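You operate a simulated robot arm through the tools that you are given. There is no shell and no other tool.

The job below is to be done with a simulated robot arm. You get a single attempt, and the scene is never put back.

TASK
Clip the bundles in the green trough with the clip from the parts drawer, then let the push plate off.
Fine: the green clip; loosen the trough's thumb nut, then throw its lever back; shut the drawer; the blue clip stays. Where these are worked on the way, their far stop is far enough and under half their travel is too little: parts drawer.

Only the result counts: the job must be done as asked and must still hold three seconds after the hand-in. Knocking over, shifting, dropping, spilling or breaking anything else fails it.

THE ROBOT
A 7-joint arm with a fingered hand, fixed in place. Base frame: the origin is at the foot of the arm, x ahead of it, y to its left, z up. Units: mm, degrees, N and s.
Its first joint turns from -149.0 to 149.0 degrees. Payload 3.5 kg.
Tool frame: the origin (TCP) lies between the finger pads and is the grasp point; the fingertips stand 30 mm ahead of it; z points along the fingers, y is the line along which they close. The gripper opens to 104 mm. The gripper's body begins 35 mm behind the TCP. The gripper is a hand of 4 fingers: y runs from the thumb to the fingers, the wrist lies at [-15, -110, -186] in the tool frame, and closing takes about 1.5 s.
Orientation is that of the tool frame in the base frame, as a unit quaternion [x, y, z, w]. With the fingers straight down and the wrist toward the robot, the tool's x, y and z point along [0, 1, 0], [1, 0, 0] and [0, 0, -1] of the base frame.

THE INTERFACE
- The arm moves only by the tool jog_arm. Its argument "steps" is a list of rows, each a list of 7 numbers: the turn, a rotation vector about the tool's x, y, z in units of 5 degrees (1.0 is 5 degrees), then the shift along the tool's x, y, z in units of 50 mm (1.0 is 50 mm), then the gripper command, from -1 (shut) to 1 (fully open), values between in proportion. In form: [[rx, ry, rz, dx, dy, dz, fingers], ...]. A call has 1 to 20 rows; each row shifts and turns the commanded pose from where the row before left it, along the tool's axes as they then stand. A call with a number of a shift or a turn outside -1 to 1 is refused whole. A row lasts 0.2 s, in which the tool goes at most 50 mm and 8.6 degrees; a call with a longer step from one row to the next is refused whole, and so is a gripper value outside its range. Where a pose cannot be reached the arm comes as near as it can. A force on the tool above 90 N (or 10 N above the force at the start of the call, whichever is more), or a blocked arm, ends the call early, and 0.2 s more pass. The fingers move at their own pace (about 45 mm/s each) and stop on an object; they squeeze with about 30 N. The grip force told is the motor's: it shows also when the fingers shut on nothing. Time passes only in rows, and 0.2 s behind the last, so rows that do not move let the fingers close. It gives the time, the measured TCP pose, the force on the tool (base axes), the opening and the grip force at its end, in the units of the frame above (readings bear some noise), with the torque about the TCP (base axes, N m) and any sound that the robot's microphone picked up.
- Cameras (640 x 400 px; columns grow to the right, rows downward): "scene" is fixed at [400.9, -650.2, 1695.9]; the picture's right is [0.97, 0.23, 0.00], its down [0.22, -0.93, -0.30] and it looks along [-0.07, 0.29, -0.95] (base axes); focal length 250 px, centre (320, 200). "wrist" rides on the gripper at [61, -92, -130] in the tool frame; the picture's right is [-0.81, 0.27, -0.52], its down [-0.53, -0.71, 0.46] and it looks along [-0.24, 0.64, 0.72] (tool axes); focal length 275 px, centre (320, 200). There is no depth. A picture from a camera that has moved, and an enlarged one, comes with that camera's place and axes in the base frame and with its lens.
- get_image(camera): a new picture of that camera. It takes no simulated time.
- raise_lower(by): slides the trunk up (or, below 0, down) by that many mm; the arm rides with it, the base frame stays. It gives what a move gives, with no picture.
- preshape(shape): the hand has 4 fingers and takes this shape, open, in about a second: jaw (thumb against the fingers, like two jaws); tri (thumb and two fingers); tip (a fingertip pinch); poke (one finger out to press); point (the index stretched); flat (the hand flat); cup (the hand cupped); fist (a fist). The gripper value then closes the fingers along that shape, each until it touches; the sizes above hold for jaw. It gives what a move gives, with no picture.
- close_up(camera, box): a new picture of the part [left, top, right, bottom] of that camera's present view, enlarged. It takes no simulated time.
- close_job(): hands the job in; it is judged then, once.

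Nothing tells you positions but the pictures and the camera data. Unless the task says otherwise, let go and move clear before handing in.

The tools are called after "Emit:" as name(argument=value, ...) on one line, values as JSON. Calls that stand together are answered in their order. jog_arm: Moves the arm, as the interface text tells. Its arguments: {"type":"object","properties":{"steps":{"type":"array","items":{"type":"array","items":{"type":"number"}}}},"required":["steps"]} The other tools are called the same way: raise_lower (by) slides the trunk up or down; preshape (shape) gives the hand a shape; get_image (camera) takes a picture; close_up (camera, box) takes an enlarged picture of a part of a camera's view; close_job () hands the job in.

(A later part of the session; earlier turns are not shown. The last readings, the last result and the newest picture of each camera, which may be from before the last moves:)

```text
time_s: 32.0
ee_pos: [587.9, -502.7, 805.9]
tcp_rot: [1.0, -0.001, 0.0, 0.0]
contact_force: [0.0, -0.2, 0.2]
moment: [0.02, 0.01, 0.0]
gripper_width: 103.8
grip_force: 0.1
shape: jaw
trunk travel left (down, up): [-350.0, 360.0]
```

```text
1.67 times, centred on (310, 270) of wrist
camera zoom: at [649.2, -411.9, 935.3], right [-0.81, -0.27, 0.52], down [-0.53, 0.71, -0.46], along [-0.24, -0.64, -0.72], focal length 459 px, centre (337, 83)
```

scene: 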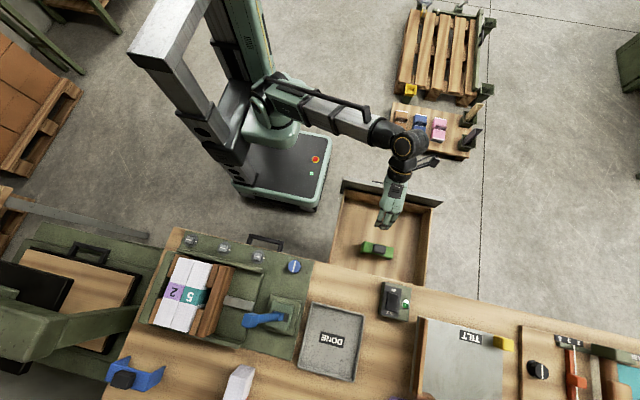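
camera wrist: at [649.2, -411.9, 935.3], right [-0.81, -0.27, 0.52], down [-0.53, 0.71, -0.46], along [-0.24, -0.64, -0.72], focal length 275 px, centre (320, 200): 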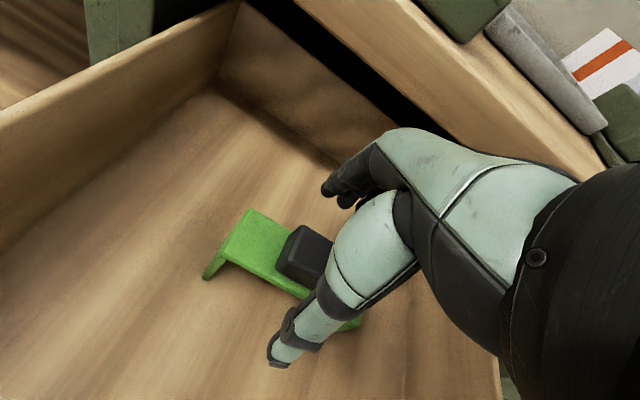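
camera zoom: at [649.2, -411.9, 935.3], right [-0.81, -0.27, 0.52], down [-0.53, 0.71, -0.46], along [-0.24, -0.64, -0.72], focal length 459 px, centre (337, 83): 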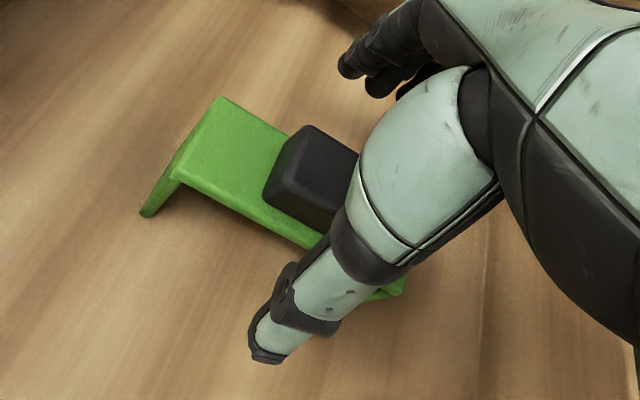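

Positions look right. I'll close the hand partway first and check the fingertips clear the web.

Emit:
jog_arm(steps=[[0, 0, 0, 0, 0, 0, -0.04], [0, 0, 0, 0, 0, 0, -0.04], [0, 0, 0, 0, 0, 0, -0.04], [0, 0, 0, 0, 0, 0, -0.04], [0, 0, 0, 0, 0, 0, -0.04]])

Emit:
close_up(camera="wrist", box=[220, 150, 400, 390])

Emit:
close_up(camera="scene", box=[350, 215, 430, 275])

```text
time_s: 33.2
ee_pos: [587.4, -503.5, 804.9]
tcp_rot: [1.0, -0.001, 0.0, 0.0]
contact_force: [-0.1, 0.2, 1.3]
moment: [-0.01, -0.03, 0.01]
gripper_width: 50.5
grip_force: 0.1
shape: jaw
trunk travel left (down, up): [-350.0, 360.0]
```

```text
1.67 times, centred on (310, 270) of wrist
camera zoom: at [649.2, -411.9, 935.4], right [-0.81, -0.27, 0.52], down [-0.53, 0.71, -0.46], along [-0.24, -0.64, -0.72], focal length 459 px, centre (337, 83)
```

zoom: 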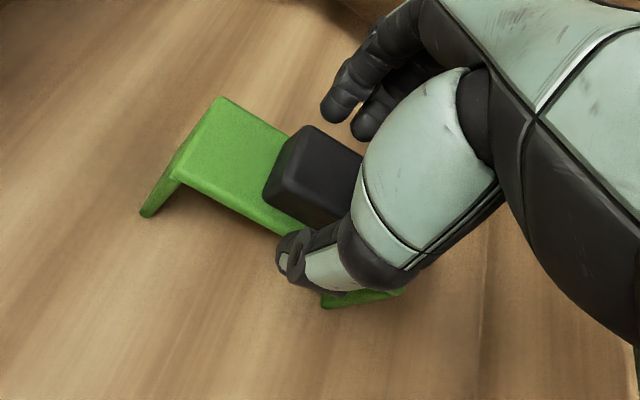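

```text
6.67 times, centred on (390, 245) of scene
camera zoom: at [400.9, -650.2, 1695.9], right [0.97, 0.23, 0.0], down [0.22, -0.93, -0.3], along [-0.07, 0.29, -0.95], focal length 1664 px, centre (-147, -100)
```

zoom: 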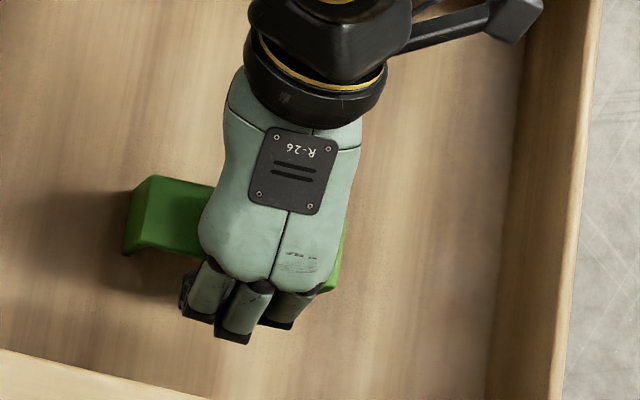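

Clear so far at 50 mm opening. I'll close onto the knob now.

Emit:
jog_arm(steps=[[0, 0, 0, 0, 0, 0, -1], [0, 0, 0, 0, 0, 0, -1], [0, 0, 0, 0, 0, 0, -1], [0, 0, 0, 0, 0, 0, -1], [0, 0, 0, 0, 0, 0, -1], [0, 0, 0, 0, 0, 0, -1]])

Emit:
close_up(camera="wrist", box=[220, 150, 400, 390])

Emit:
close_up(camera="scene", box=[350, 215, 430, 275])

```text
time_s: 34.6
ee_pos: [587.7, -502.5, 804.1]
tcp_rot: [1.0, 0.0, 0.0, 0.0]
contact_force: [-0.4, -0.8, 0.2]
moment: [0.02, 0.0, 0.03]
gripper_width: 24.0
grip_force: 30.1
shape: jaw
trunk travel left (down, up): [-350.0, 360.0]
```

```text
1.67 times, centred on (310, 270) of wrist
camera zoom: at [649.2, -411.9, 935.3], right [-0.81, -0.27, 0.52], down [-0.53, 0.71, -0.46], along [-0.24, -0.64, -0.72], focal length 459 px, centre (337, 83)
```

zoom: 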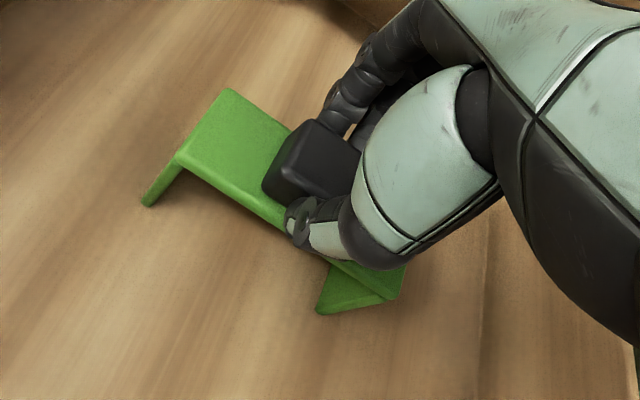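

```text
6.67 times, centred on (390, 245) of scene
camera zoom: at [400.9, -650.2, 1695.9], right [0.97, 0.23, 0.0], down [0.22, -0.93, -0.3], along [-0.07, 0.29, -0.95], focal length 1664 px, centre (-147, -100)
```

zoom: 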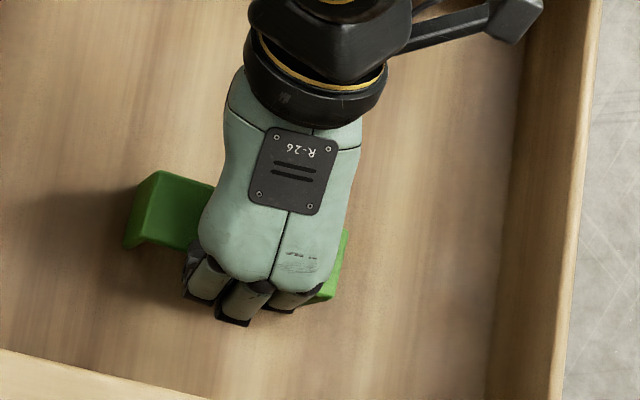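

The grip holds at 24 mm with 30 N, though the clip may have shifted slightly. I'll lift gently and inspect it.

Emit:
jog_arm(steps=[[0, 0, 0, 0, 0, -0.2, -1], [0, 0, 0, 0, 0, -0.3, -1], [0, 0, 0, 0, 0, -0.5, -1], [0, 0, 0, 0, 0, -0.5, -1], [0, 0, 0, 0, 0, -0.5, -1], [0, 0, 0, 0, 0, -0.5, -1], [0, 0, 0, 0, 0, -0.5, -1], [0, 0, 0, 0, 0, 0, -1]])

Emit:
get_image(camera="wrist")

Emit:
close_up(camera="scene", box=[340, 200, 440, 285])

```text
time_s: 36.4
ee_pos: [588.9, -501.6, 955.7]
tcp_rot: [1.0, 0.0, 0.001, 0.0]
contact_force: [-0.3, 0.3, -1.7]
moment: [0.0, -0.03, 0.02]
gripper_width: 23.6
grip_force: 29.9
shape: jaw
trunk travel left (down, up): [-350.0, 360.0]
```

```text
taken
camera wrist: at [648.9, -410.0, 1085.5], right [-0.81, -0.27, 0.52], down [-0.53, 0.71, -0.46], along [-0.24, -0.64, -0.72], focal length 275 px, centre (320, 200)
```

wrist: 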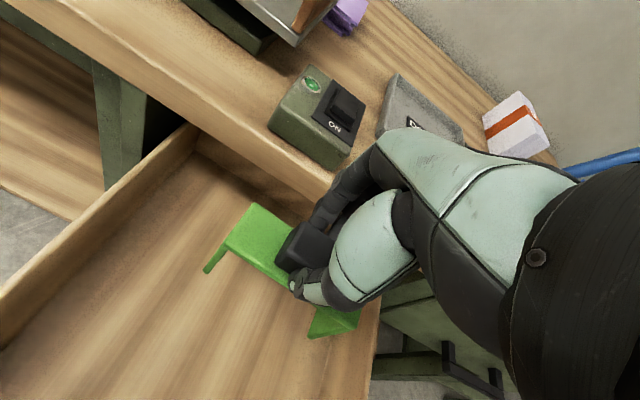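

```text
4.71 times, centred on (390, 242) of scene
camera zoom: at [400.9, -650.2, 1695.9], right [0.97, 0.23, 0.0], down [0.22, -0.93, -0.3], along [-0.07, 0.29, -0.95], focal length 1175 px, centre (-9, 0)
```

zoom: 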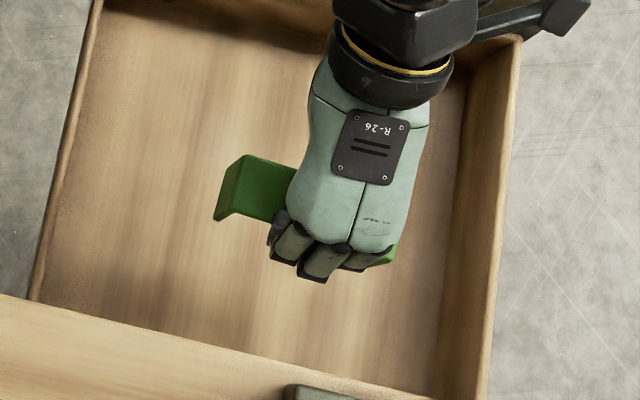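

The clip is lifted. I'll zoom to check how it is tilted in the grasp.

Emit:
close_up(camera="wrist", box=[180, 180, 400, 350])

Emit:
close_up(camera="scene", box=[360, 225, 440, 275])

```text
2.35 times, centred on (290, 265) of wrist
camera zoom: at [648.9, -410.0, 1085.5], right [-0.81, -0.27, 0.52], down [-0.53, 0.71, -0.46], along [-0.24, -0.64, -0.72], focal length 648 px, centre (391, 47)
```

zoom: 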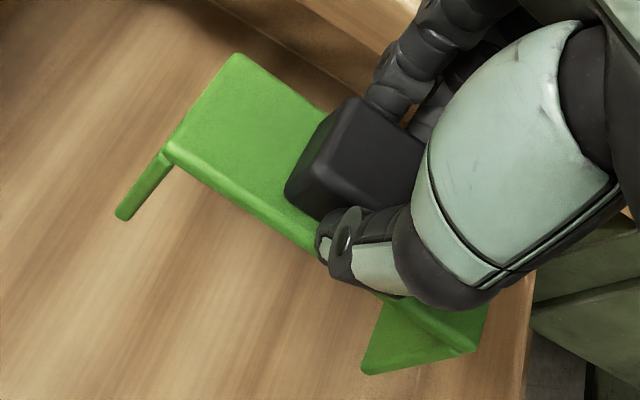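

```text
8.00 times, centred on (400, 250) of scene
camera zoom: at [400.9, -650.2, 1695.9], right [0.97, 0.23, 0.0], down [0.22, -0.93, -0.3], along [-0.07, 0.29, -0.95], focal length 1997 px, centre (-320, -200)
```

zoom: 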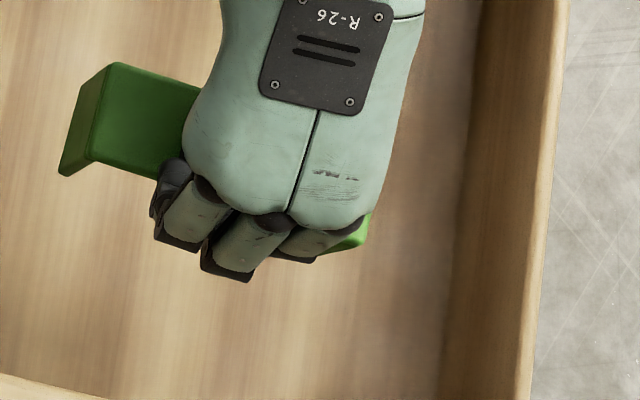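

The clip sits in the grasp with about 4° yaw and almost no tilt; its centre is roughly at tool (-1, -3, 35). Bundles' top is at z≈1011, centred near (65, -770), and the lever tip is around (273, -769, 1105). I'll lift high and carry the clip along y≈-600 past the lever.

Emit:
jog_arm(steps=[[0, 0, 0, 0, 0, -0.6, -1], [0, 0, 0, 0, 0, -0.8, -1], [0, 0, 0, 0, 0, -0.8, -1], [0, 0, 0, 0, 0, -0.8, -1], [0, 0, 0, 0, 0, -0.8, -1], [0, 0, 0, -0.4, 0.2, -0.2, -1], [0, 0, 0, -0.8, 0.3, 0, -1], [0, 0, 0, -0.8, 0.3, 0, -1], [0, 0, 0, -0.8, 0.3, 0, -1], [0, 0, 0, -0.8, 0.3, 0, -1], [0, 0, 0, -0.8, 0.3, 0, -1], [0, 0, 0, -0.8, 0.3, 0, -1], [0, 0, 0, -0.8, 0.2, 0, -1], [0, 0, 0, -0.8, 0.2, 0, -1], [0, 0, 0, -0.8, 0.1, 0, -1], [0, 0, 0, -0.8, 0, 0, -1], [0, 0, 0, -0.8, 0, 0, -1], [0, 0, 0, -0.8, 0, 0, -1], [0, 0, 0, -0.6, 0, 0, -1], [0, 0, 0, 0, 0, 0, -1]])

Emit:
get_image(camera="wrist")

Emit:
get_image(camera="scene")

```text
time_s: 40.6
ee_pos: [54.5, -627.7, 1154.7]
tcp_rot: [1.0, 0.0, 0.001, 0.0]
contact_force: [0.2, 1.1, -0.3]
moment: [0.03, 0.0, 0.04]
gripper_width: 23.6
grip_force: 30.3
shape: jaw
trunk travel left (down, up): [-350.0, 360.0]
```

```text
taken
camera wrist: at [116.4, -536.7, 1284.4], right [-0.81, -0.28, 0.52], down [-0.53, 0.71, -0.46], along [-0.24, -0.64, -0.72], focal length 275 px, centre (320, 200)
```

wrist: 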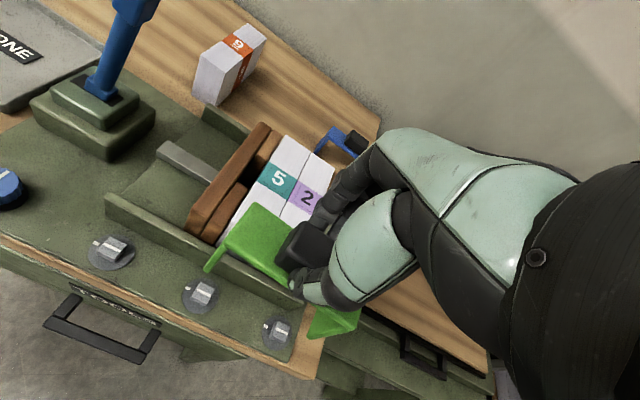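

```text
taken
```

scene: 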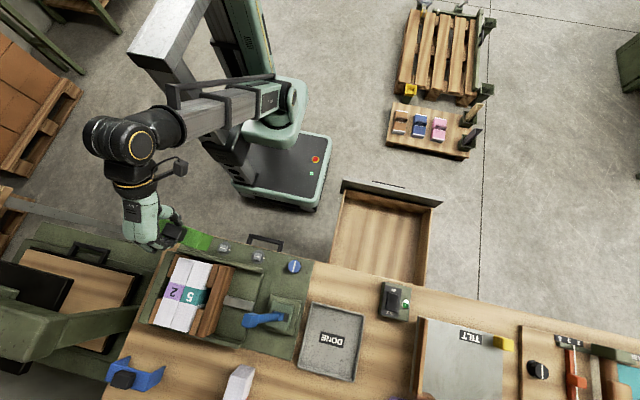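

I'm now hovering in front of the trough with the clip. I'll zoom to refine the bundle and gap positions and the clip's pose.

Emit:
close_up(camera="wrist", box=[170, 100, 370, 260])

Emit:
close_up(camera="wrist", box=[180, 180, 400, 350])

Emit:
close_up(camera="scene", box=[140, 240, 250, 340])

Emit:
close_up(camera="scene", box=[100, 180, 230, 270])

```text
2.50 times, centred on (270, 180) of wrist
camera zoom: at [116.4, -536.7, 1284.4], right [-0.81, -0.28, 0.52], down [-0.53, 0.71, -0.46], along [-0.24, -0.64, -0.72], focal length 688 px, centre (445, 250)
```

zoom: 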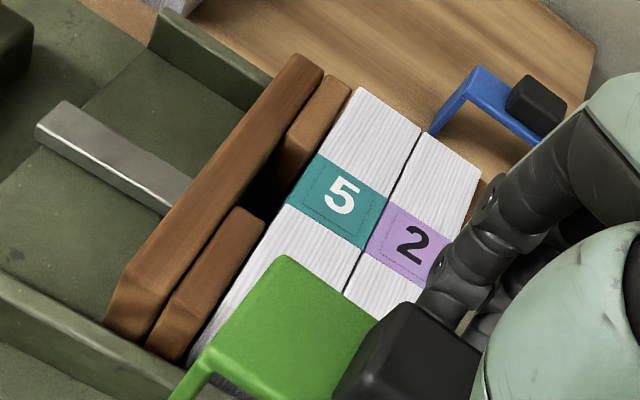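

```text
2.35 times, centred on (290, 265) of wrist
camera zoom: at [116.4, -536.7, 1284.4], right [-0.81, -0.28, 0.52], down [-0.53, 0.71, -0.46], along [-0.24, -0.64, -0.72], focal length 648 px, centre (391, 47)
```

zoom: 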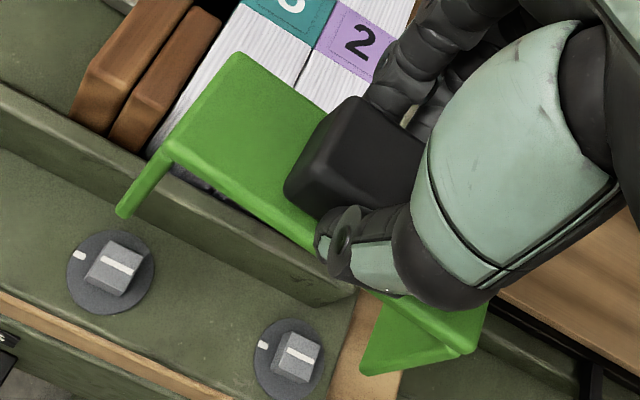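

```text
4.00 times, centred on (195, 290) of scene
camera zoom: at [400.9, -650.2, 1695.9], right [0.97, 0.23, 0.0], down [0.22, -0.93, -0.3], along [-0.07, 0.29, -0.95], focal length 998 px, centre (820, -160)
```

zoom: 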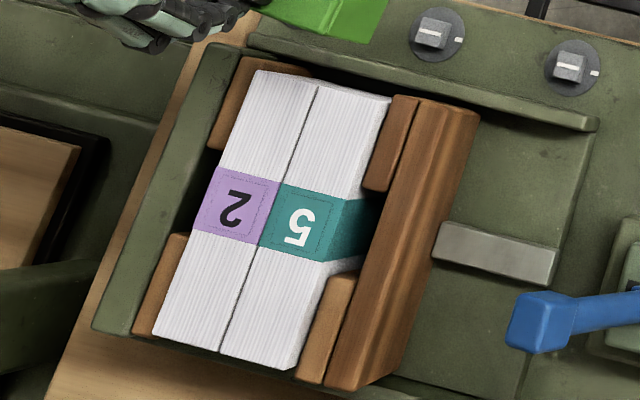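

```text
4.44 times, centred on (165, 225) of scene
camera zoom: at [400.9, -650.2, 1695.9], right [0.97, 0.23, 0.0], down [0.22, -0.93, -0.3], along [-0.07, 0.29, -0.95], focal length 1109 px, centre (1009, 89)
```

zoom: 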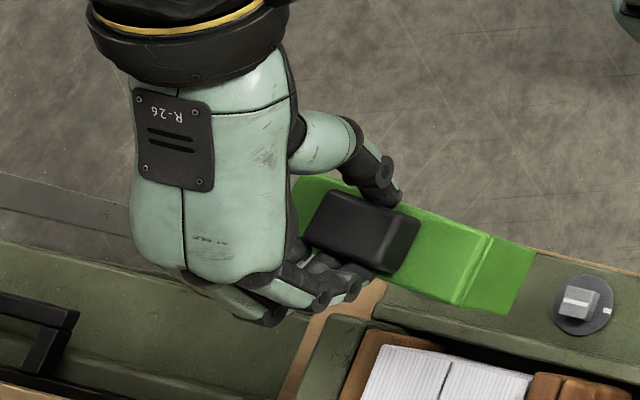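

The bundles span x≈24–110, with the middle gap at y≈-739 to -791 and their top at z≈1014. I'll move over the target, correct the 4.5° yaw, and compare clip and bundles visually.

Emit:
jog_arm(steps=[[0, 0, 0, 0.1, 0.5, 0, -1], [0, 0, 0, 0.1, 0.6, 0, -1], [0, 0, 0, 0.08, 0.6, 0, -1], [0, 0, 0, 0, 0.6, 0, -1], [0, 0, 0, 0, 0.49, 0, -1], [0, 0, -0.9, 0, 0, 0, -1], [0, 0, 0, 0, 0, 0, -1], [0, 0, 0, 0, 0, 0, -1]])

Emit:
get_image(camera="wrist")

Emit:
close_up(camera="wrist", box=[180, 160, 400, 350])

Emit:
close_up(camera="scene", box=[130, 220, 260, 350])

```text
time_s: 42.4
ee_pos: [70.9, -766.6, 1154.3]
tcp_rot: [0.999, 0.039, 0.0, -0.001]
contact_force: [0.2, 0.1, -1.7]
moment: [-0.01, 0.03, -0.05]
gripper_width: 23.7
grip_force: 30.1
shape: jaw
trunk travel left (down, up): [-350.0, 360.0]
```

```text
taken
camera wrist: at [125.0, -670.9, 1284.2], right [-0.79, -0.34, 0.52], down [-0.59, 0.67, -0.46], along [-0.19, -0.66, -0.72], focal length 275 px, centre (320, 200)
```

wrist: 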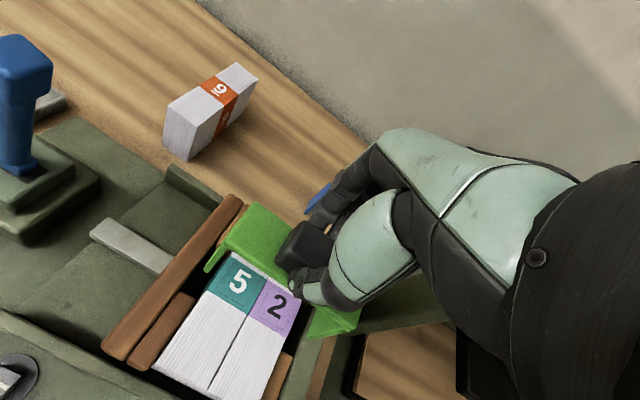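

```text
2.11 times, centred on (290, 255) of wrist
camera zoom: at [125.0, -670.9, 1284.2], right [-0.79, -0.34, 0.52], down [-0.59, 0.67, -0.46], along [-0.19, -0.66, -0.72], focal length 580 px, centre (383, 84)
```

zoom: 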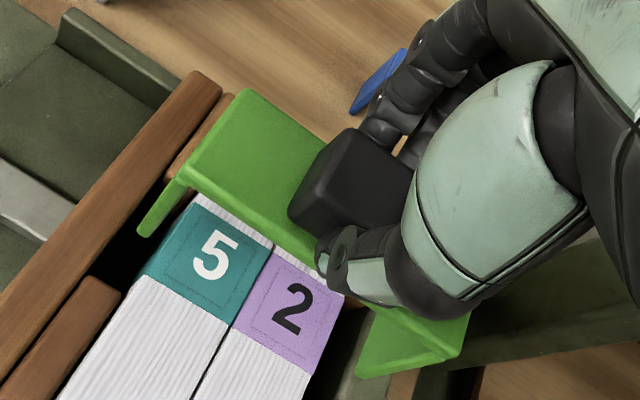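

```text
3.08 times, centred on (195, 285) of scene
camera zoom: at [400.9, -650.2, 1695.9], right [0.97, 0.23, 0.0], down [0.22, -0.93, -0.3], along [-0.07, 0.29, -0.95], focal length 768 px, centre (705, -62)
```

zoom: 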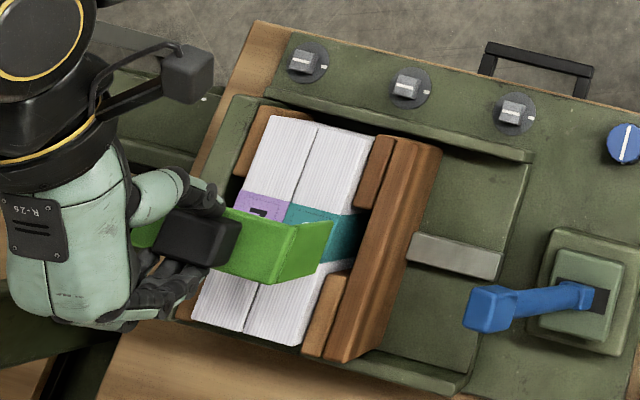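

The clip hovers over the label strip with yaw now aligned; the bundle centre lies about 3 mm further toward -x relative to the clip. I'll correct that and lower until the feet are just above the bundle top.

Emit:
jog_arm(steps=[[0, 0, 0, -0.06, 0, 0, -1], [0, 0, 0, 0, 0, 0.2, -1], [0, 0, 0, 0, 0, 0.2, -1], [0, 0, 0, 0, 0, 0.16, -1], [0, 0, 0, 0, 0, 0, -1], [0, 0, 0, 0, 0, 0, -1]])

Emit:
close_up(camera="wrist", box=[180, 160, 400, 350])

Emit:
close_up(camera="scene", box=[140, 240, 240, 330])

```text
time_s: 43.8
ee_pos: [70.5, -768.2, 1127.4]
tcp_rot: [0.999, 0.039, -0.001, 0.0]
contact_force: [0.1, -1.6, -0.4]
moment: [0.03, 0.04, -0.05]
gripper_width: 23.5
grip_force: 30.0
shape: jaw
trunk travel left (down, up): [-350.0, 360.0]
```

```text
2.11 times, centred on (290, 255) of wrist
camera zoom: at [123.6, -671.7, 1256.9], right [-0.79, -0.34, 0.52], down [-0.59, 0.67, -0.46], along [-0.19, -0.66, -0.72], focal length 580 px, centre (383, 84)
```

zoom: 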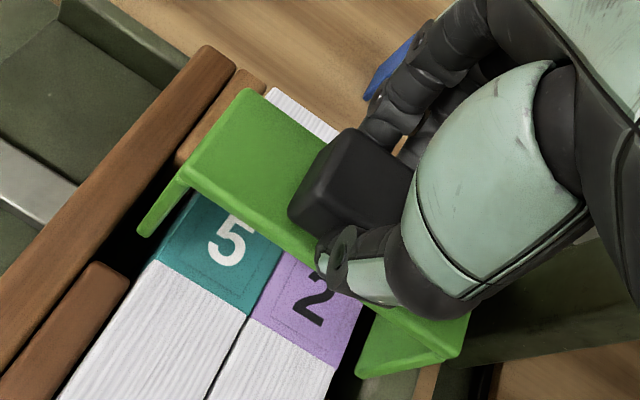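

```text
4.44 times, centred on (190, 285) of scene
camera zoom: at [400.9, -650.2, 1695.9], right [0.97, 0.23, 0.0], down [0.22, -0.93, -0.3], along [-0.07, 0.29, -0.95], focal length 1109 px, centre (898, -178)
```

zoom: 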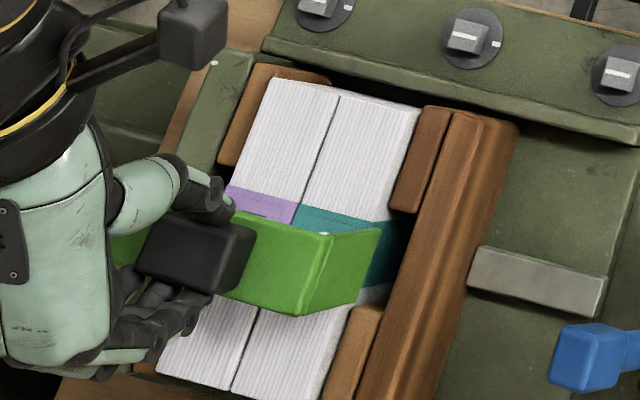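

The clip still needs about 2.5 mm toward -x and 2 mm toward +y. I'll correct that and lower a little more, then recheck.

Emit:
jog_arm(steps=[[0, 0, 0, -0.05, -0.04, 0, -1], [0, 0, 0, 0, 0, 0.1, -1], [0, 0, 0, 0, 0, 0.08, -1], [0, 0, 0, 0, 0, 0, -1], [0, 0, 0, 0, 0, 0, -1]])

Emit:
close_up(camera="wrist", box=[200, 200, 360, 340])

Emit:
close_up(camera="scene", box=[150, 260, 230, 320])

```text
time_s: 45.0
ee_pos: [66.8, -764.0, 1118.7]
tcp_rot: [0.999, 0.04, 0.0, 0.0]
contact_force: [0.3, -0.1, -1.2]
moment: [-0.01, 0.0, -0.02]
gripper_width: 23.8
grip_force: 30.0
shape: jaw
trunk travel left (down, up): [-350.0, 360.0]
```

```text
2.86 times, centred on (280, 270) of wrist
camera zoom: at [120.5, -668.4, 1248.0], right [-0.79, -0.34, 0.52], down [-0.59, 0.67, -0.46], along [-0.19, -0.66, -0.72], focal length 786 px, centre (434, 0)
```

zoom: 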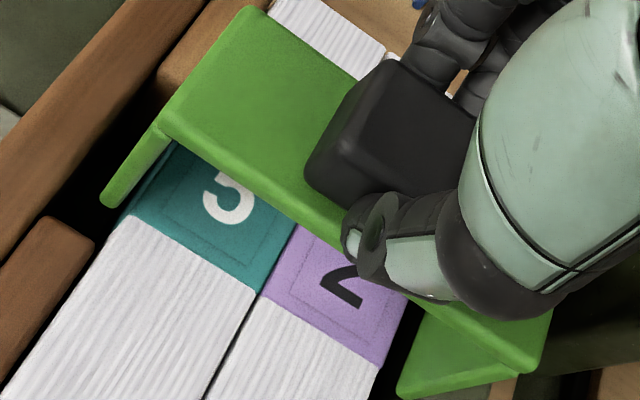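

```text
6.67 times, centred on (190, 290) of scene
camera zoom: at [400.9, -650.2, 1695.9], right [0.97, 0.23, 0.0], down [0.22, -0.93, -0.3], along [-0.07, 0.29, -0.95], focal length 1664 px, centre (1187, -400)
```

zoom: 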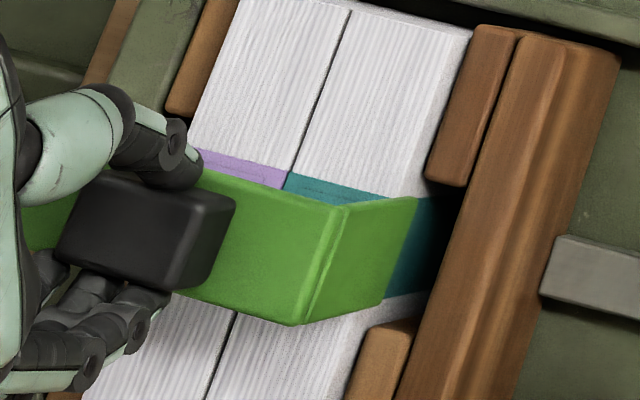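

The clip's legs now straddle the bundles with about 5–6 mm to each side and fit within the block gap. I'll lower slowly, watching the force.

Emit:
jog_arm(steps=[[0, 0, 0, 0, 0.03, 0.06, -1], [0, 0, 0, 0, 0, 0.1, -1], [0, 0, 0, 0, 0, 0.1, -1], [0, 0, 0, 0, 0, 0.1, -1], [0, 0, 0, 0, 0, 0.1, -1], [0, 0, 0, 0, 0, 0.1, -1], [0, 0, 0, 0, 0, 0, -1]])

Emit:
close_up(camera="wrist", box=[200, 200, 360, 340])

Emit:
close_up(camera="scene", box=[150, 260, 230, 320])

```text
time_s: 46.6
ee_pos: [66.1, -766.0, 1090.1]
tcp_rot: [0.999, 0.039, 0.0, 0.0]
contact_force: [-0.1, 0.0, -0.7]
moment: [0.0, -0.02, 0.01]
gripper_width: 23.6
grip_force: 30.1
shape: jaw
trunk travel left (down, up): [-350.0, 360.0]
```

```text
2.86 times, centred on (280, 270) of wrist
camera zoom: at [119.4, -671.0, 1220.2], right [-0.79, -0.34, 0.52], down [-0.59, 0.67, -0.46], along [-0.19, -0.66, -0.72], focal length 786 px, centre (434, 0)
```

zoom: 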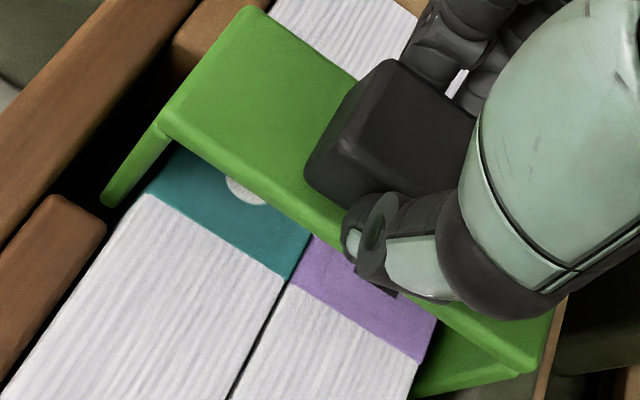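

```text
6.67 times, centred on (190, 290) of scene
camera zoom: at [400.9, -650.2, 1695.9], right [0.97, 0.23, 0.0], down [0.22, -0.93, -0.3], along [-0.07, 0.29, -0.95], focal length 1664 px, centre (1187, -400)
```

zoom: 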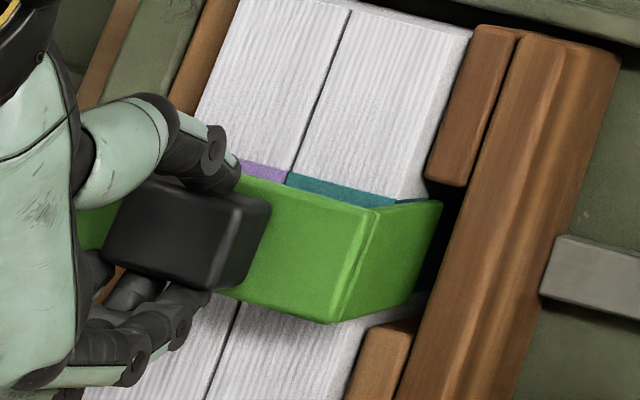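

Legs are sliding down on both sides with no contact. I'll continue lowering.

Emit:
jog_arm(steps=[[0, 0, 0, 0, 0, 0.1, -1], [0, 0, 0, 0, 0, 0.1, -1], [0, 0, 0, 0, 0, 0.1, -1], [0, 0, 0, 0, 0, 0.1, -1], [0, 0, 0, 0, 0, 0, -1]])

Emit:
close_up(camera="wrist", box=[200, 200, 360, 340])

Emit:
close_up(camera="scene", box=[150, 260, 230, 320])

```text
time_s: 47.8
ee_pos: [65.8, -766.3, 1072.0]
tcp_rot: [0.999, 0.04, 0.0, 0.0]
contact_force: [0.3, -0.1, -1.2]
moment: [-0.02, -0.02, 0.01]
gripper_width: 23.8
grip_force: 29.8
shape: jaw
trunk travel left (down, up): [-350.0, 360.0]
```

```text
2.86 times, centred on (280, 270) of wrist
camera zoom: at [120.2, -670.7, 1200.7], right [-0.79, -0.34, 0.52], down [-0.59, 0.67, -0.46], along [-0.19, -0.66, -0.72], focal length 786 px, centre (434, 0)
```

zoom: 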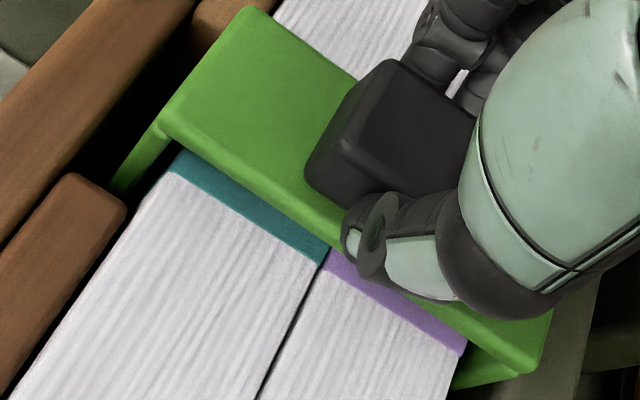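

```text
6.67 times, centred on (190, 290) of scene
camera zoom: at [400.9, -650.2, 1695.9], right [0.97, 0.23, 0.0], down [0.22, -0.93, -0.3], along [-0.07, 0.29, -0.95], focal length 1664 px, centre (1187, -400)
```

zoom: 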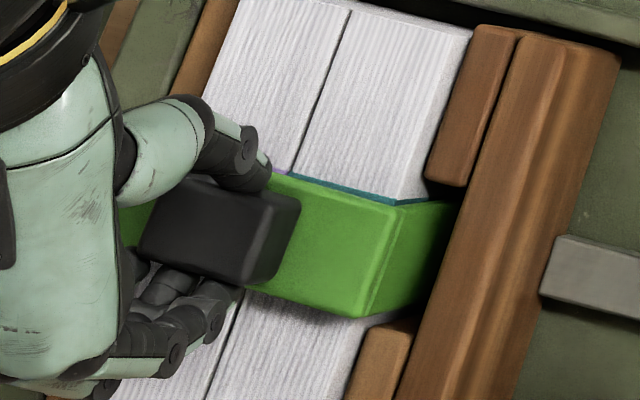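

The web is now close above the labels. I'll lower in 3 mm steps until contact.

Emit:
jog_arm(steps=[[0, 0, 0, 0, 0, 0.06, -1], [0, 0, 0, 0, 0, 0.06, -1], [0, 0, 0, 0, 0, 0.06, -1], [0, 0, 0, 0, 0, 0.06, -1], [0, 0, 0, 0, 0, 0, -1]])

Emit:
close_up(camera="wrist", box=[200, 200, 360, 340])

Emit:
close_up(camera="scene", box=[150, 260, 230, 320])

```text
time_s: 49.0
ee_pos: [67.7, -765.6, 1059.2]
tcp_rot: [0.999, 0.039, 0.0, 0.0]
contact_force: [0.0, -0.3, -0.2]
moment: [-0.04, 0.02, 0.01]
gripper_width: 23.5
grip_force: 30.4
shape: jaw
trunk travel left (down, up): [-350.0, 360.0]
```

```text
2.86 times, centred on (280, 270) of wrist
camera zoom: at [121.3, -670.1, 1189.0], right [-0.79, -0.34, 0.52], down [-0.59, 0.67, -0.46], along [-0.19, -0.66, -0.72], focal length 786 px, centre (434, 0)
```

zoom: 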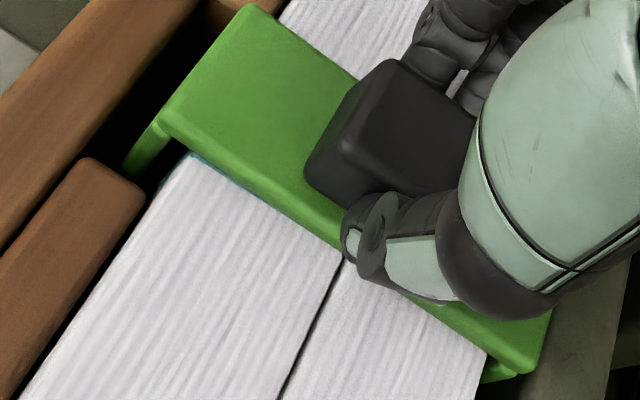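

```text
6.67 times, centred on (190, 290) of scene
camera zoom: at [400.9, -650.2, 1695.9], right [0.97, 0.23, 0.0], down [0.22, -0.93, -0.3], along [-0.07, 0.29, -0.95], focal length 1664 px, centre (1187, -400)
```

zoom: 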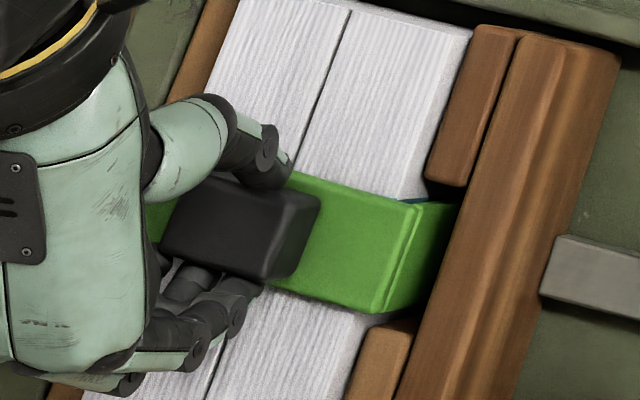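

No contact yet, the labels are almost covered. I'll continue down in 2 mm steps.

Emit:
jog_arm(steps=[[0, 0, 0, 0, 0, 0.04, -1], [0, 0, 0, 0, 0, 0.04, -1], [0, 0, 0, 0, 0, 0.04, -1], [0, 0, 0, 0, 0, 0, -1]])

Emit:
close_up(camera="wrist", box=[200, 200, 360, 340])

Emit:
close_up(camera="scene", box=[150, 260, 230, 320])

```text
time_s: 50.0
ee_pos: [67.5, -764.7, 1055.5]
tcp_rot: [0.999, 0.039, 0.001, 0.003]
contact_force: [0.1, -4.2, 35.9]
moment: [-0.18, 0.0, 0.08]
gripper_width: 25.9
grip_force: 29.9
shape: jaw
trunk travel left (down, up): [-350.0, 360.0]
```

```text
2.86 times, centred on (280, 270) of wrist
camera zoom: at [121.0, -668.4, 1186.0], right [-0.79, -0.33, 0.52], down [-0.59, 0.67, -0.46], along [-0.19, -0.67, -0.72], focal length 786 px, centre (434, 0)
```

zoom: 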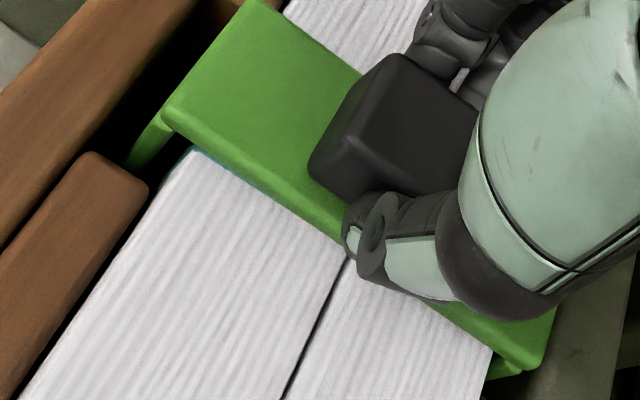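

```text
6.67 times, centred on (190, 290) of scene
camera zoom: at [400.9, -650.2, 1695.9], right [0.97, 0.23, 0.0], down [0.22, -0.93, -0.3], along [-0.07, 0.29, -0.95], focal length 1664 px, centre (1187, -400)
```

zoom: 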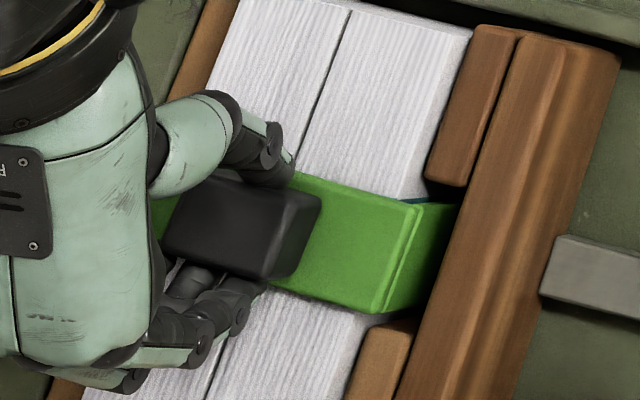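

The clip's web has landed on the bundle tops with 36 N. I'll ease the pressure a little and open the fingers.

Emit:
jog_arm(steps=[[0, 0, 0, 0, 0, -0.05, -1], [0, 0, 0, 0, 0, 0, -0.3], [0, 0, 0, 0, 0, 0, -0.2], [0, 0, 0, 0, 0, 0, -0.1], [0, 0, 0, 0, 0, 0, -0.1]])

Emit:
close_up(camera="wrist", box=[200, 180, 380, 340])

Emit:
close_up(camera="scene", box=[140, 250, 240, 330])

```text
time_s: 51.2
ee_pos: [68.5, -766.2, 1055.5]
tcp_rot: [0.999, 0.039, -0.001, 0.0]
contact_force: [1.1, -0.9, 0.5]
moment: [0.02, 0.03, 0.0]
gripper_width: 46.5
grip_force: 0.1
shape: jaw
trunk travel left (down, up): [-350.0, 360.0]
```

```text
2.50 times, centred on (290, 260) of wrist
camera zoom: at [121.1, -670.5, 1184.9], right [-0.79, -0.34, 0.52], down [-0.59, 0.67, -0.45], along [-0.19, -0.66, -0.73], focal length 688 px, centre (395, 50)
```

zoom: 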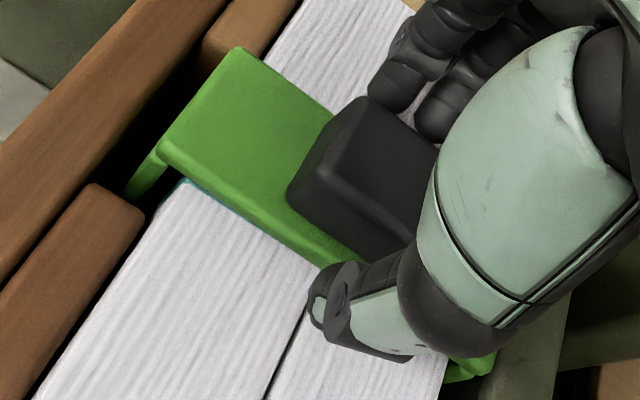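

```text
5.00 times, centred on (190, 290) of scene
camera zoom: at [400.9, -650.2, 1695.9], right [0.97, 0.23, 0.0], down [0.22, -0.93, -0.3], along [-0.07, 0.29, -0.95], focal length 1248 px, centre (970, -250)
```

zoom: 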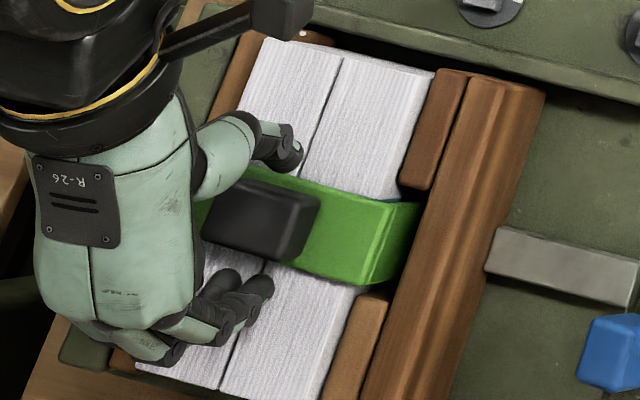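

The clip stays in place after release. I'll rise straight up and check how it sits.

Emit:
jog_arm(steps=[[0, 0, 0, 0, 0, 0, 0.2], [0, 0, 0, 0, 0, -0.2, 0.3], [0, 0, 0, 0, 0, -0.4, 0.3], [0, 0, 0, 0, 0, -0.6, 0.3], [0, 0, 0, 0, 0, -0.7, 0.3], [0, 0, 0, 0, 0, -0.7, 0.3], [0, 0, 0, 0, -0.6, -0.2, 0.3], [0, 0, 0, 0, -0.8, 0, 0.3], [0, 0, 0, 0, -0.8, 0, 0.3], [0, 0, 0, 0, -0.8, 0, 0.3], [0, 0, 0, 0, 0, 0, 0.3]])

Emit:
get_image(camera="wrist")

Emit:
close_up(camera="scene", box=[140, 245, 240, 335])

```text
time_s: 53.6
ee_pos: [54.6, -617.6, 1195.5]
tcp_rot: [0.999, 0.039, 0.0, 0.0]
contact_force: [-0.2, -0.5, -0.6]
moment: [0.01, 0.02, -0.01]
gripper_width: 67.5
grip_force: 0.0
shape: jaw
trunk travel left (down, up): [-350.0, 360.0]
```

```text
taken
camera wrist: at [109.2, -522.7, 1326.0], right [-0.79, -0.34, 0.52], down [-0.59, 0.67, -0.46], along [-0.19, -0.66, -0.72], focal length 275 px, centre (320, 200)
```

wrist: 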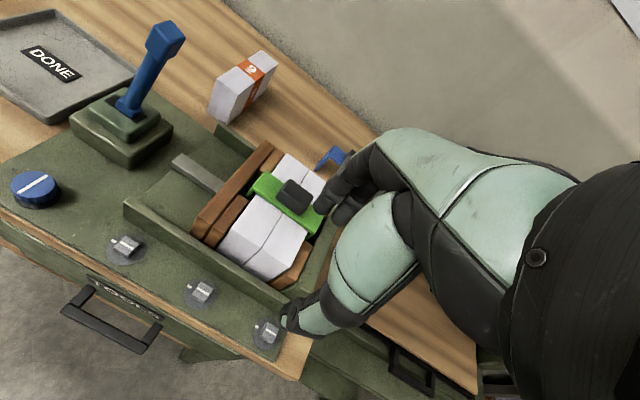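

```text
4.44 times, centred on (190, 290) of scene
camera zoom: at [400.9, -650.2, 1695.9], right [0.97, 0.23, 0.0], down [0.22, -0.93, -0.3], along [-0.07, 0.29, -0.95], focal length 1109 px, centre (898, -200)
```

zoom: 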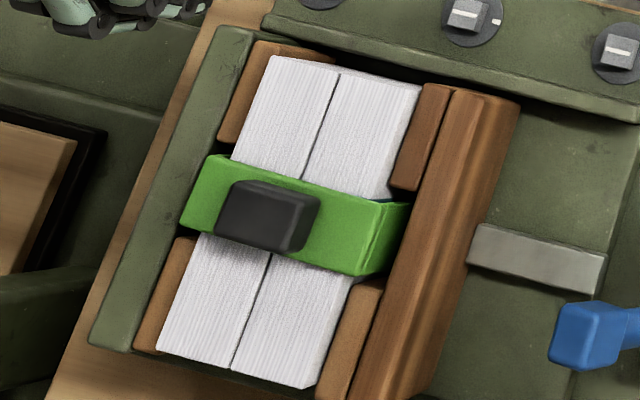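

Emit:
close_up(camera="wrist", box=[190, 120, 350, 290])

Emit:
close_up(camera="wrist", box=[0, 0, 220, 220])

Emit:
close_up(camera="scene", box=[230, 245, 330, 335])

```text
2.35 times, centred on (270, 205) of wrist
camera zoom: at [109.2, -522.7, 1326.0], right [-0.79, -0.34, 0.52], down [-0.59, 0.67, -0.46], along [-0.19, -0.66, -0.72], focal length 648 px, centre (438, 188)
```

zoom: 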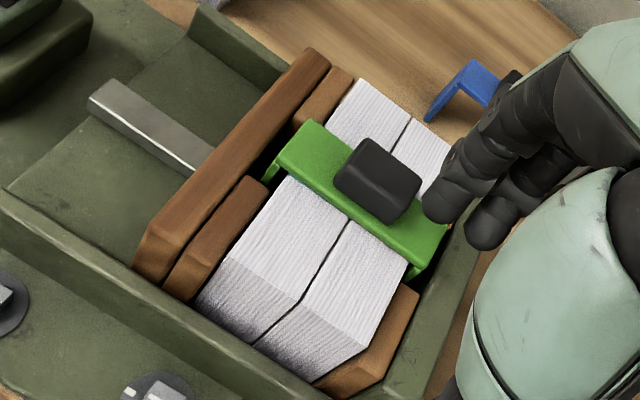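

```text
1.82 times, centred on (110, 110) of wrist
camera zoom: at [109.2, -522.7, 1326.0], right [-0.79, -0.34, 0.52], down [-0.59, 0.67, -0.46], along [-0.19, -0.66, -0.72], focal length 500 px, centre (702, 364)
```

zoom: 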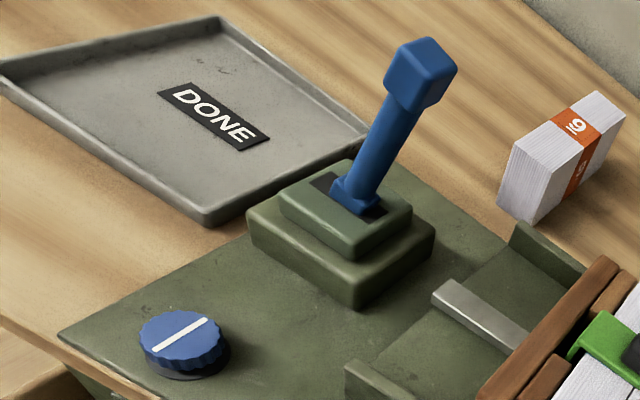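

```text
4.44 times, centred on (280, 290) of scene
camera zoom: at [400.9, -650.2, 1695.9], right [0.97, 0.23, 0.0], down [0.22, -0.93, -0.3], along [-0.07, 0.29, -0.95], focal length 1109 px, centre (498, -200)
```

zoom: 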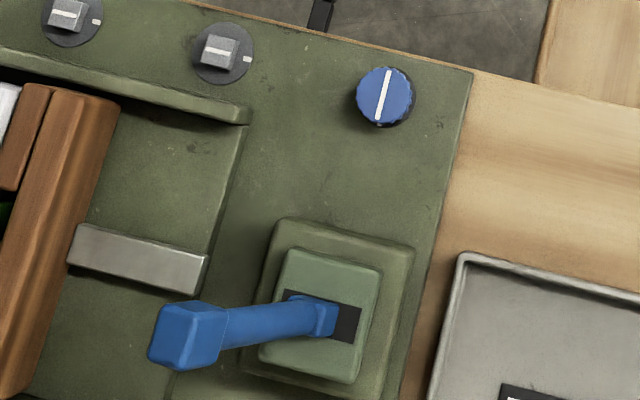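

The green clip is seated flat over both bundles. The thumb nut is at about (320, -636), top z≈928.5, diameter ≈38 mm, with the line along y. Next I'll go above it with the hand squared up.

Emit:
jog_arm(steps=[[0, 0, 0.9, 0, 0, 0, 1], [0, 0, 0, 0.7, 0.05, 0, 1], [0, 0, 0, 0.8, 0.05, 0, 1], [0, 0, 0, 0.8, 0.05, 0, 1], [0, 0, 0, 0.8, 0.05, 0, 1], [0, 0, 0, 0.8, 0.05, 0.2, 1], [0, 0, 0, 0.8, 0.05, 0.4, 1], [0, 0, 0, 0.6, 0.05, 0.6, 1], [0, 0, 0, 0, 0, 0.8, 1], [0, 0, 0, 0, 0, 0.8, 1], [0, 0, 0, 0, 0, 0.7, 1], [0, 0, 0, 0, 0, 0.4, 1], [0, 0, 0, 0, 0, 0, 1]])

Emit:
get_image(camera="wrist")

Emit:
get_image(camera="scene")

```text
time_s: 56.4
ee_pos: [322.4, -637.4, 997.8]
tcp_rot: [1.0, 0.0, 0.0, 0.0]
contact_force: [0.0, 0.2, 0.3]
moment: [0.04, 0.0, 0.0]
gripper_width: 103.4
grip_force: 0.0
shape: jaw
trunk travel left (down, up): [-350.0, 360.0]
```

```text
taken
camera wrist: at [384.0, -544.8, 1127.2], right [-0.81, -0.27, 0.52], down [-0.53, 0.71, -0.46], along [-0.24, -0.64, -0.72], focal length 275 px, centre (320, 200)
```

wrist: 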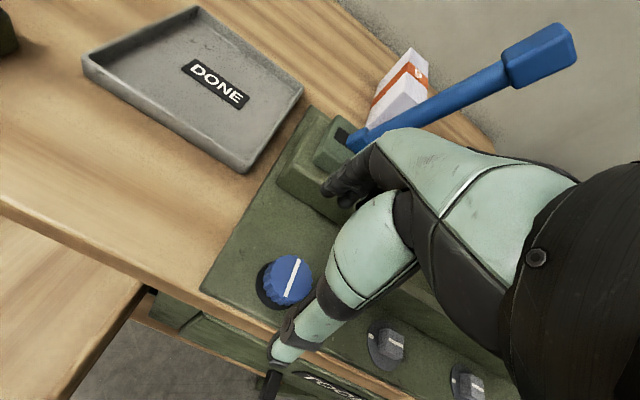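

```text
taken
```

scene: 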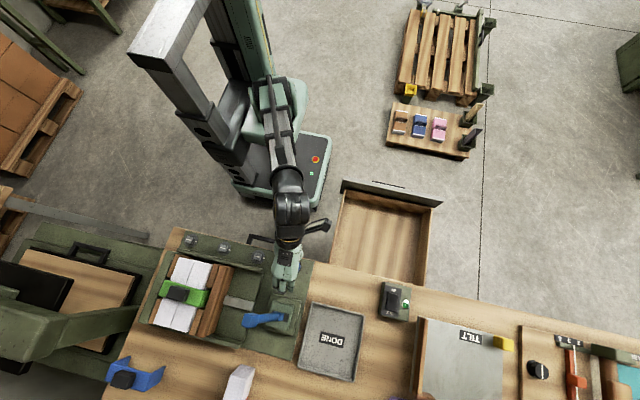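

The nut is just below the hand. I'll zoom in to centre on it precisely.

Emit:
close_up(camera="wrist", box=[230, 220, 350, 340])

Emit:
close_up(camera="scene", box=[250, 230, 330, 300])

```text
3.33 times, centred on (290, 280) of wrist
camera zoom: at [384.0, -544.8, 1127.2], right [-0.81, -0.27, 0.52], down [-0.53, 0.71, -0.46], along [-0.24, -0.64, -0.72], focal length 918 px, centre (420, -67)
```

zoom: 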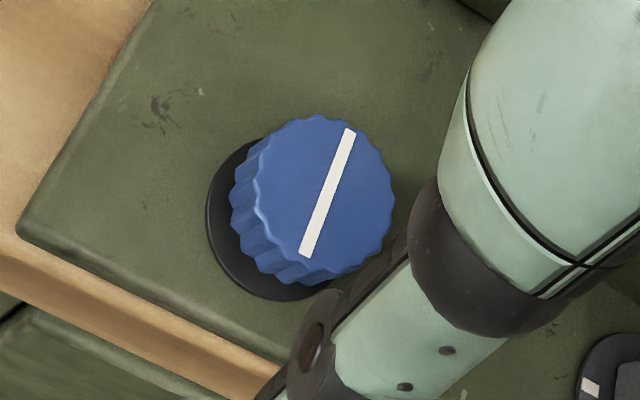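

```text
5.71 times, centred on (290, 265) of scene
camera zoom: at [400.9, -650.2, 1695.9], right [0.97, 0.23, 0.0], down [0.22, -0.93, -0.3], along [-0.07, 0.29, -0.95], focal length 1426 px, centre (491, -171)
```

zoom: 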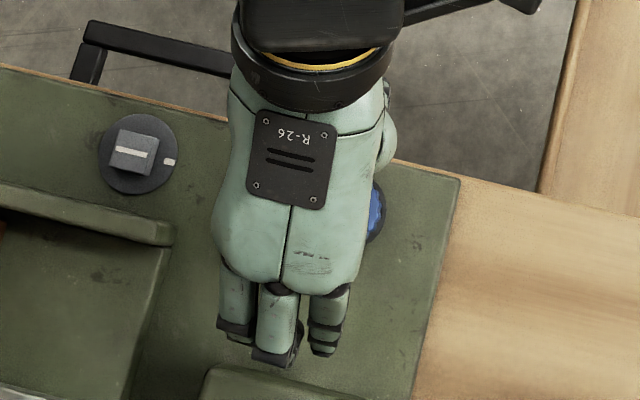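

The nut lies about 7 mm toward -x of the tool axis. I'll recentre and pre-turn the hand 45° clockwise so there is plenty of counter-clockwise travel for loosening.

Emit:
jog_arm(steps=[[0, 0, 0, -0.13, 0, 0, 1], [0, 0, 1, 0, 0, 0, 1], [0, 0, 1, 0, 0, 0, 1], [0, 0, 1, 0, 0, 0, 1], [0, 0, 1, 0, 0, 0, 1], [0, 0, 1, 0, 0, 0, 1], [0, 0, 1, 0, 0, 0, 1], [0, 0, 1, 0, 0, 0, 1], [0, 0, 1, 0, 0, 0, 1], [0, 0, 1, 0, 0, 0, 1], [0, 0, 0, 0, 0, 0, 1]])

Emit:
get_image(camera="wrist")

Emit:
close_up(camera="scene", box=[230, 200, 350, 320])

```text
time_s: 58.8
ee_pos: [313.0, -635.1, 999.7]
tcp_rot: [0.924, -0.383, 0.0, 0.0]
contact_force: [0.9, 0.0, -0.1]
moment: [-0.02, -0.01, 0.02]
gripper_width: 103.8
grip_force: 0.1
shape: jaw
trunk travel left (down, up): [-350.0, 360.0]
```

```text
taken
camera wrist: at [421.5, -613.5, 1129.6], right [-0.77, 0.38, 0.52], down [0.13, 0.88, -0.46], along [-0.63, -0.28, -0.72], focal length 275 px, centre (320, 200)
```

wrist: 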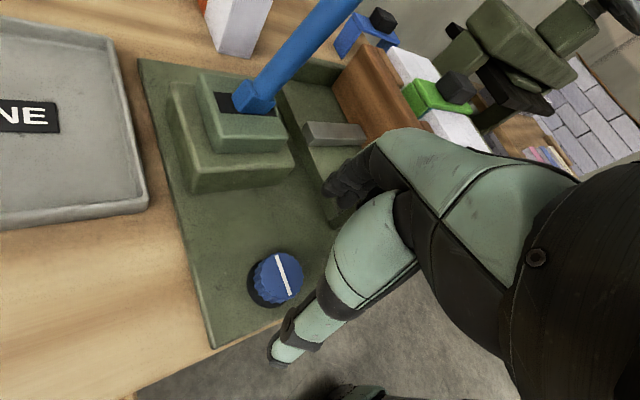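

```text
3.33 times, centred on (290, 260) of scene
camera zoom: at [400.9, -650.2, 1695.9], right [0.97, 0.23, 0.0], down [0.22, -0.93, -0.3], along [-0.07, 0.29, -0.95], focal length 832 px, centre (420, 0)
```

zoom: 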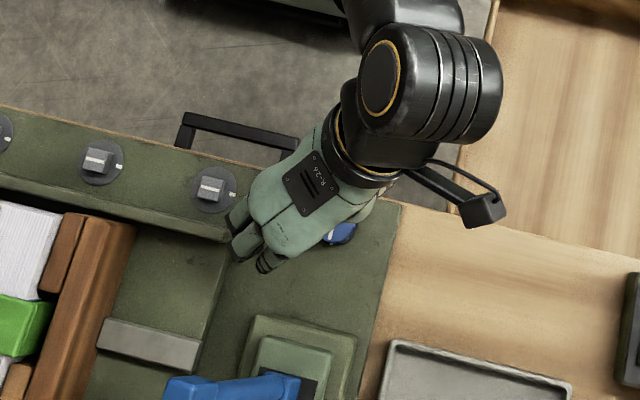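

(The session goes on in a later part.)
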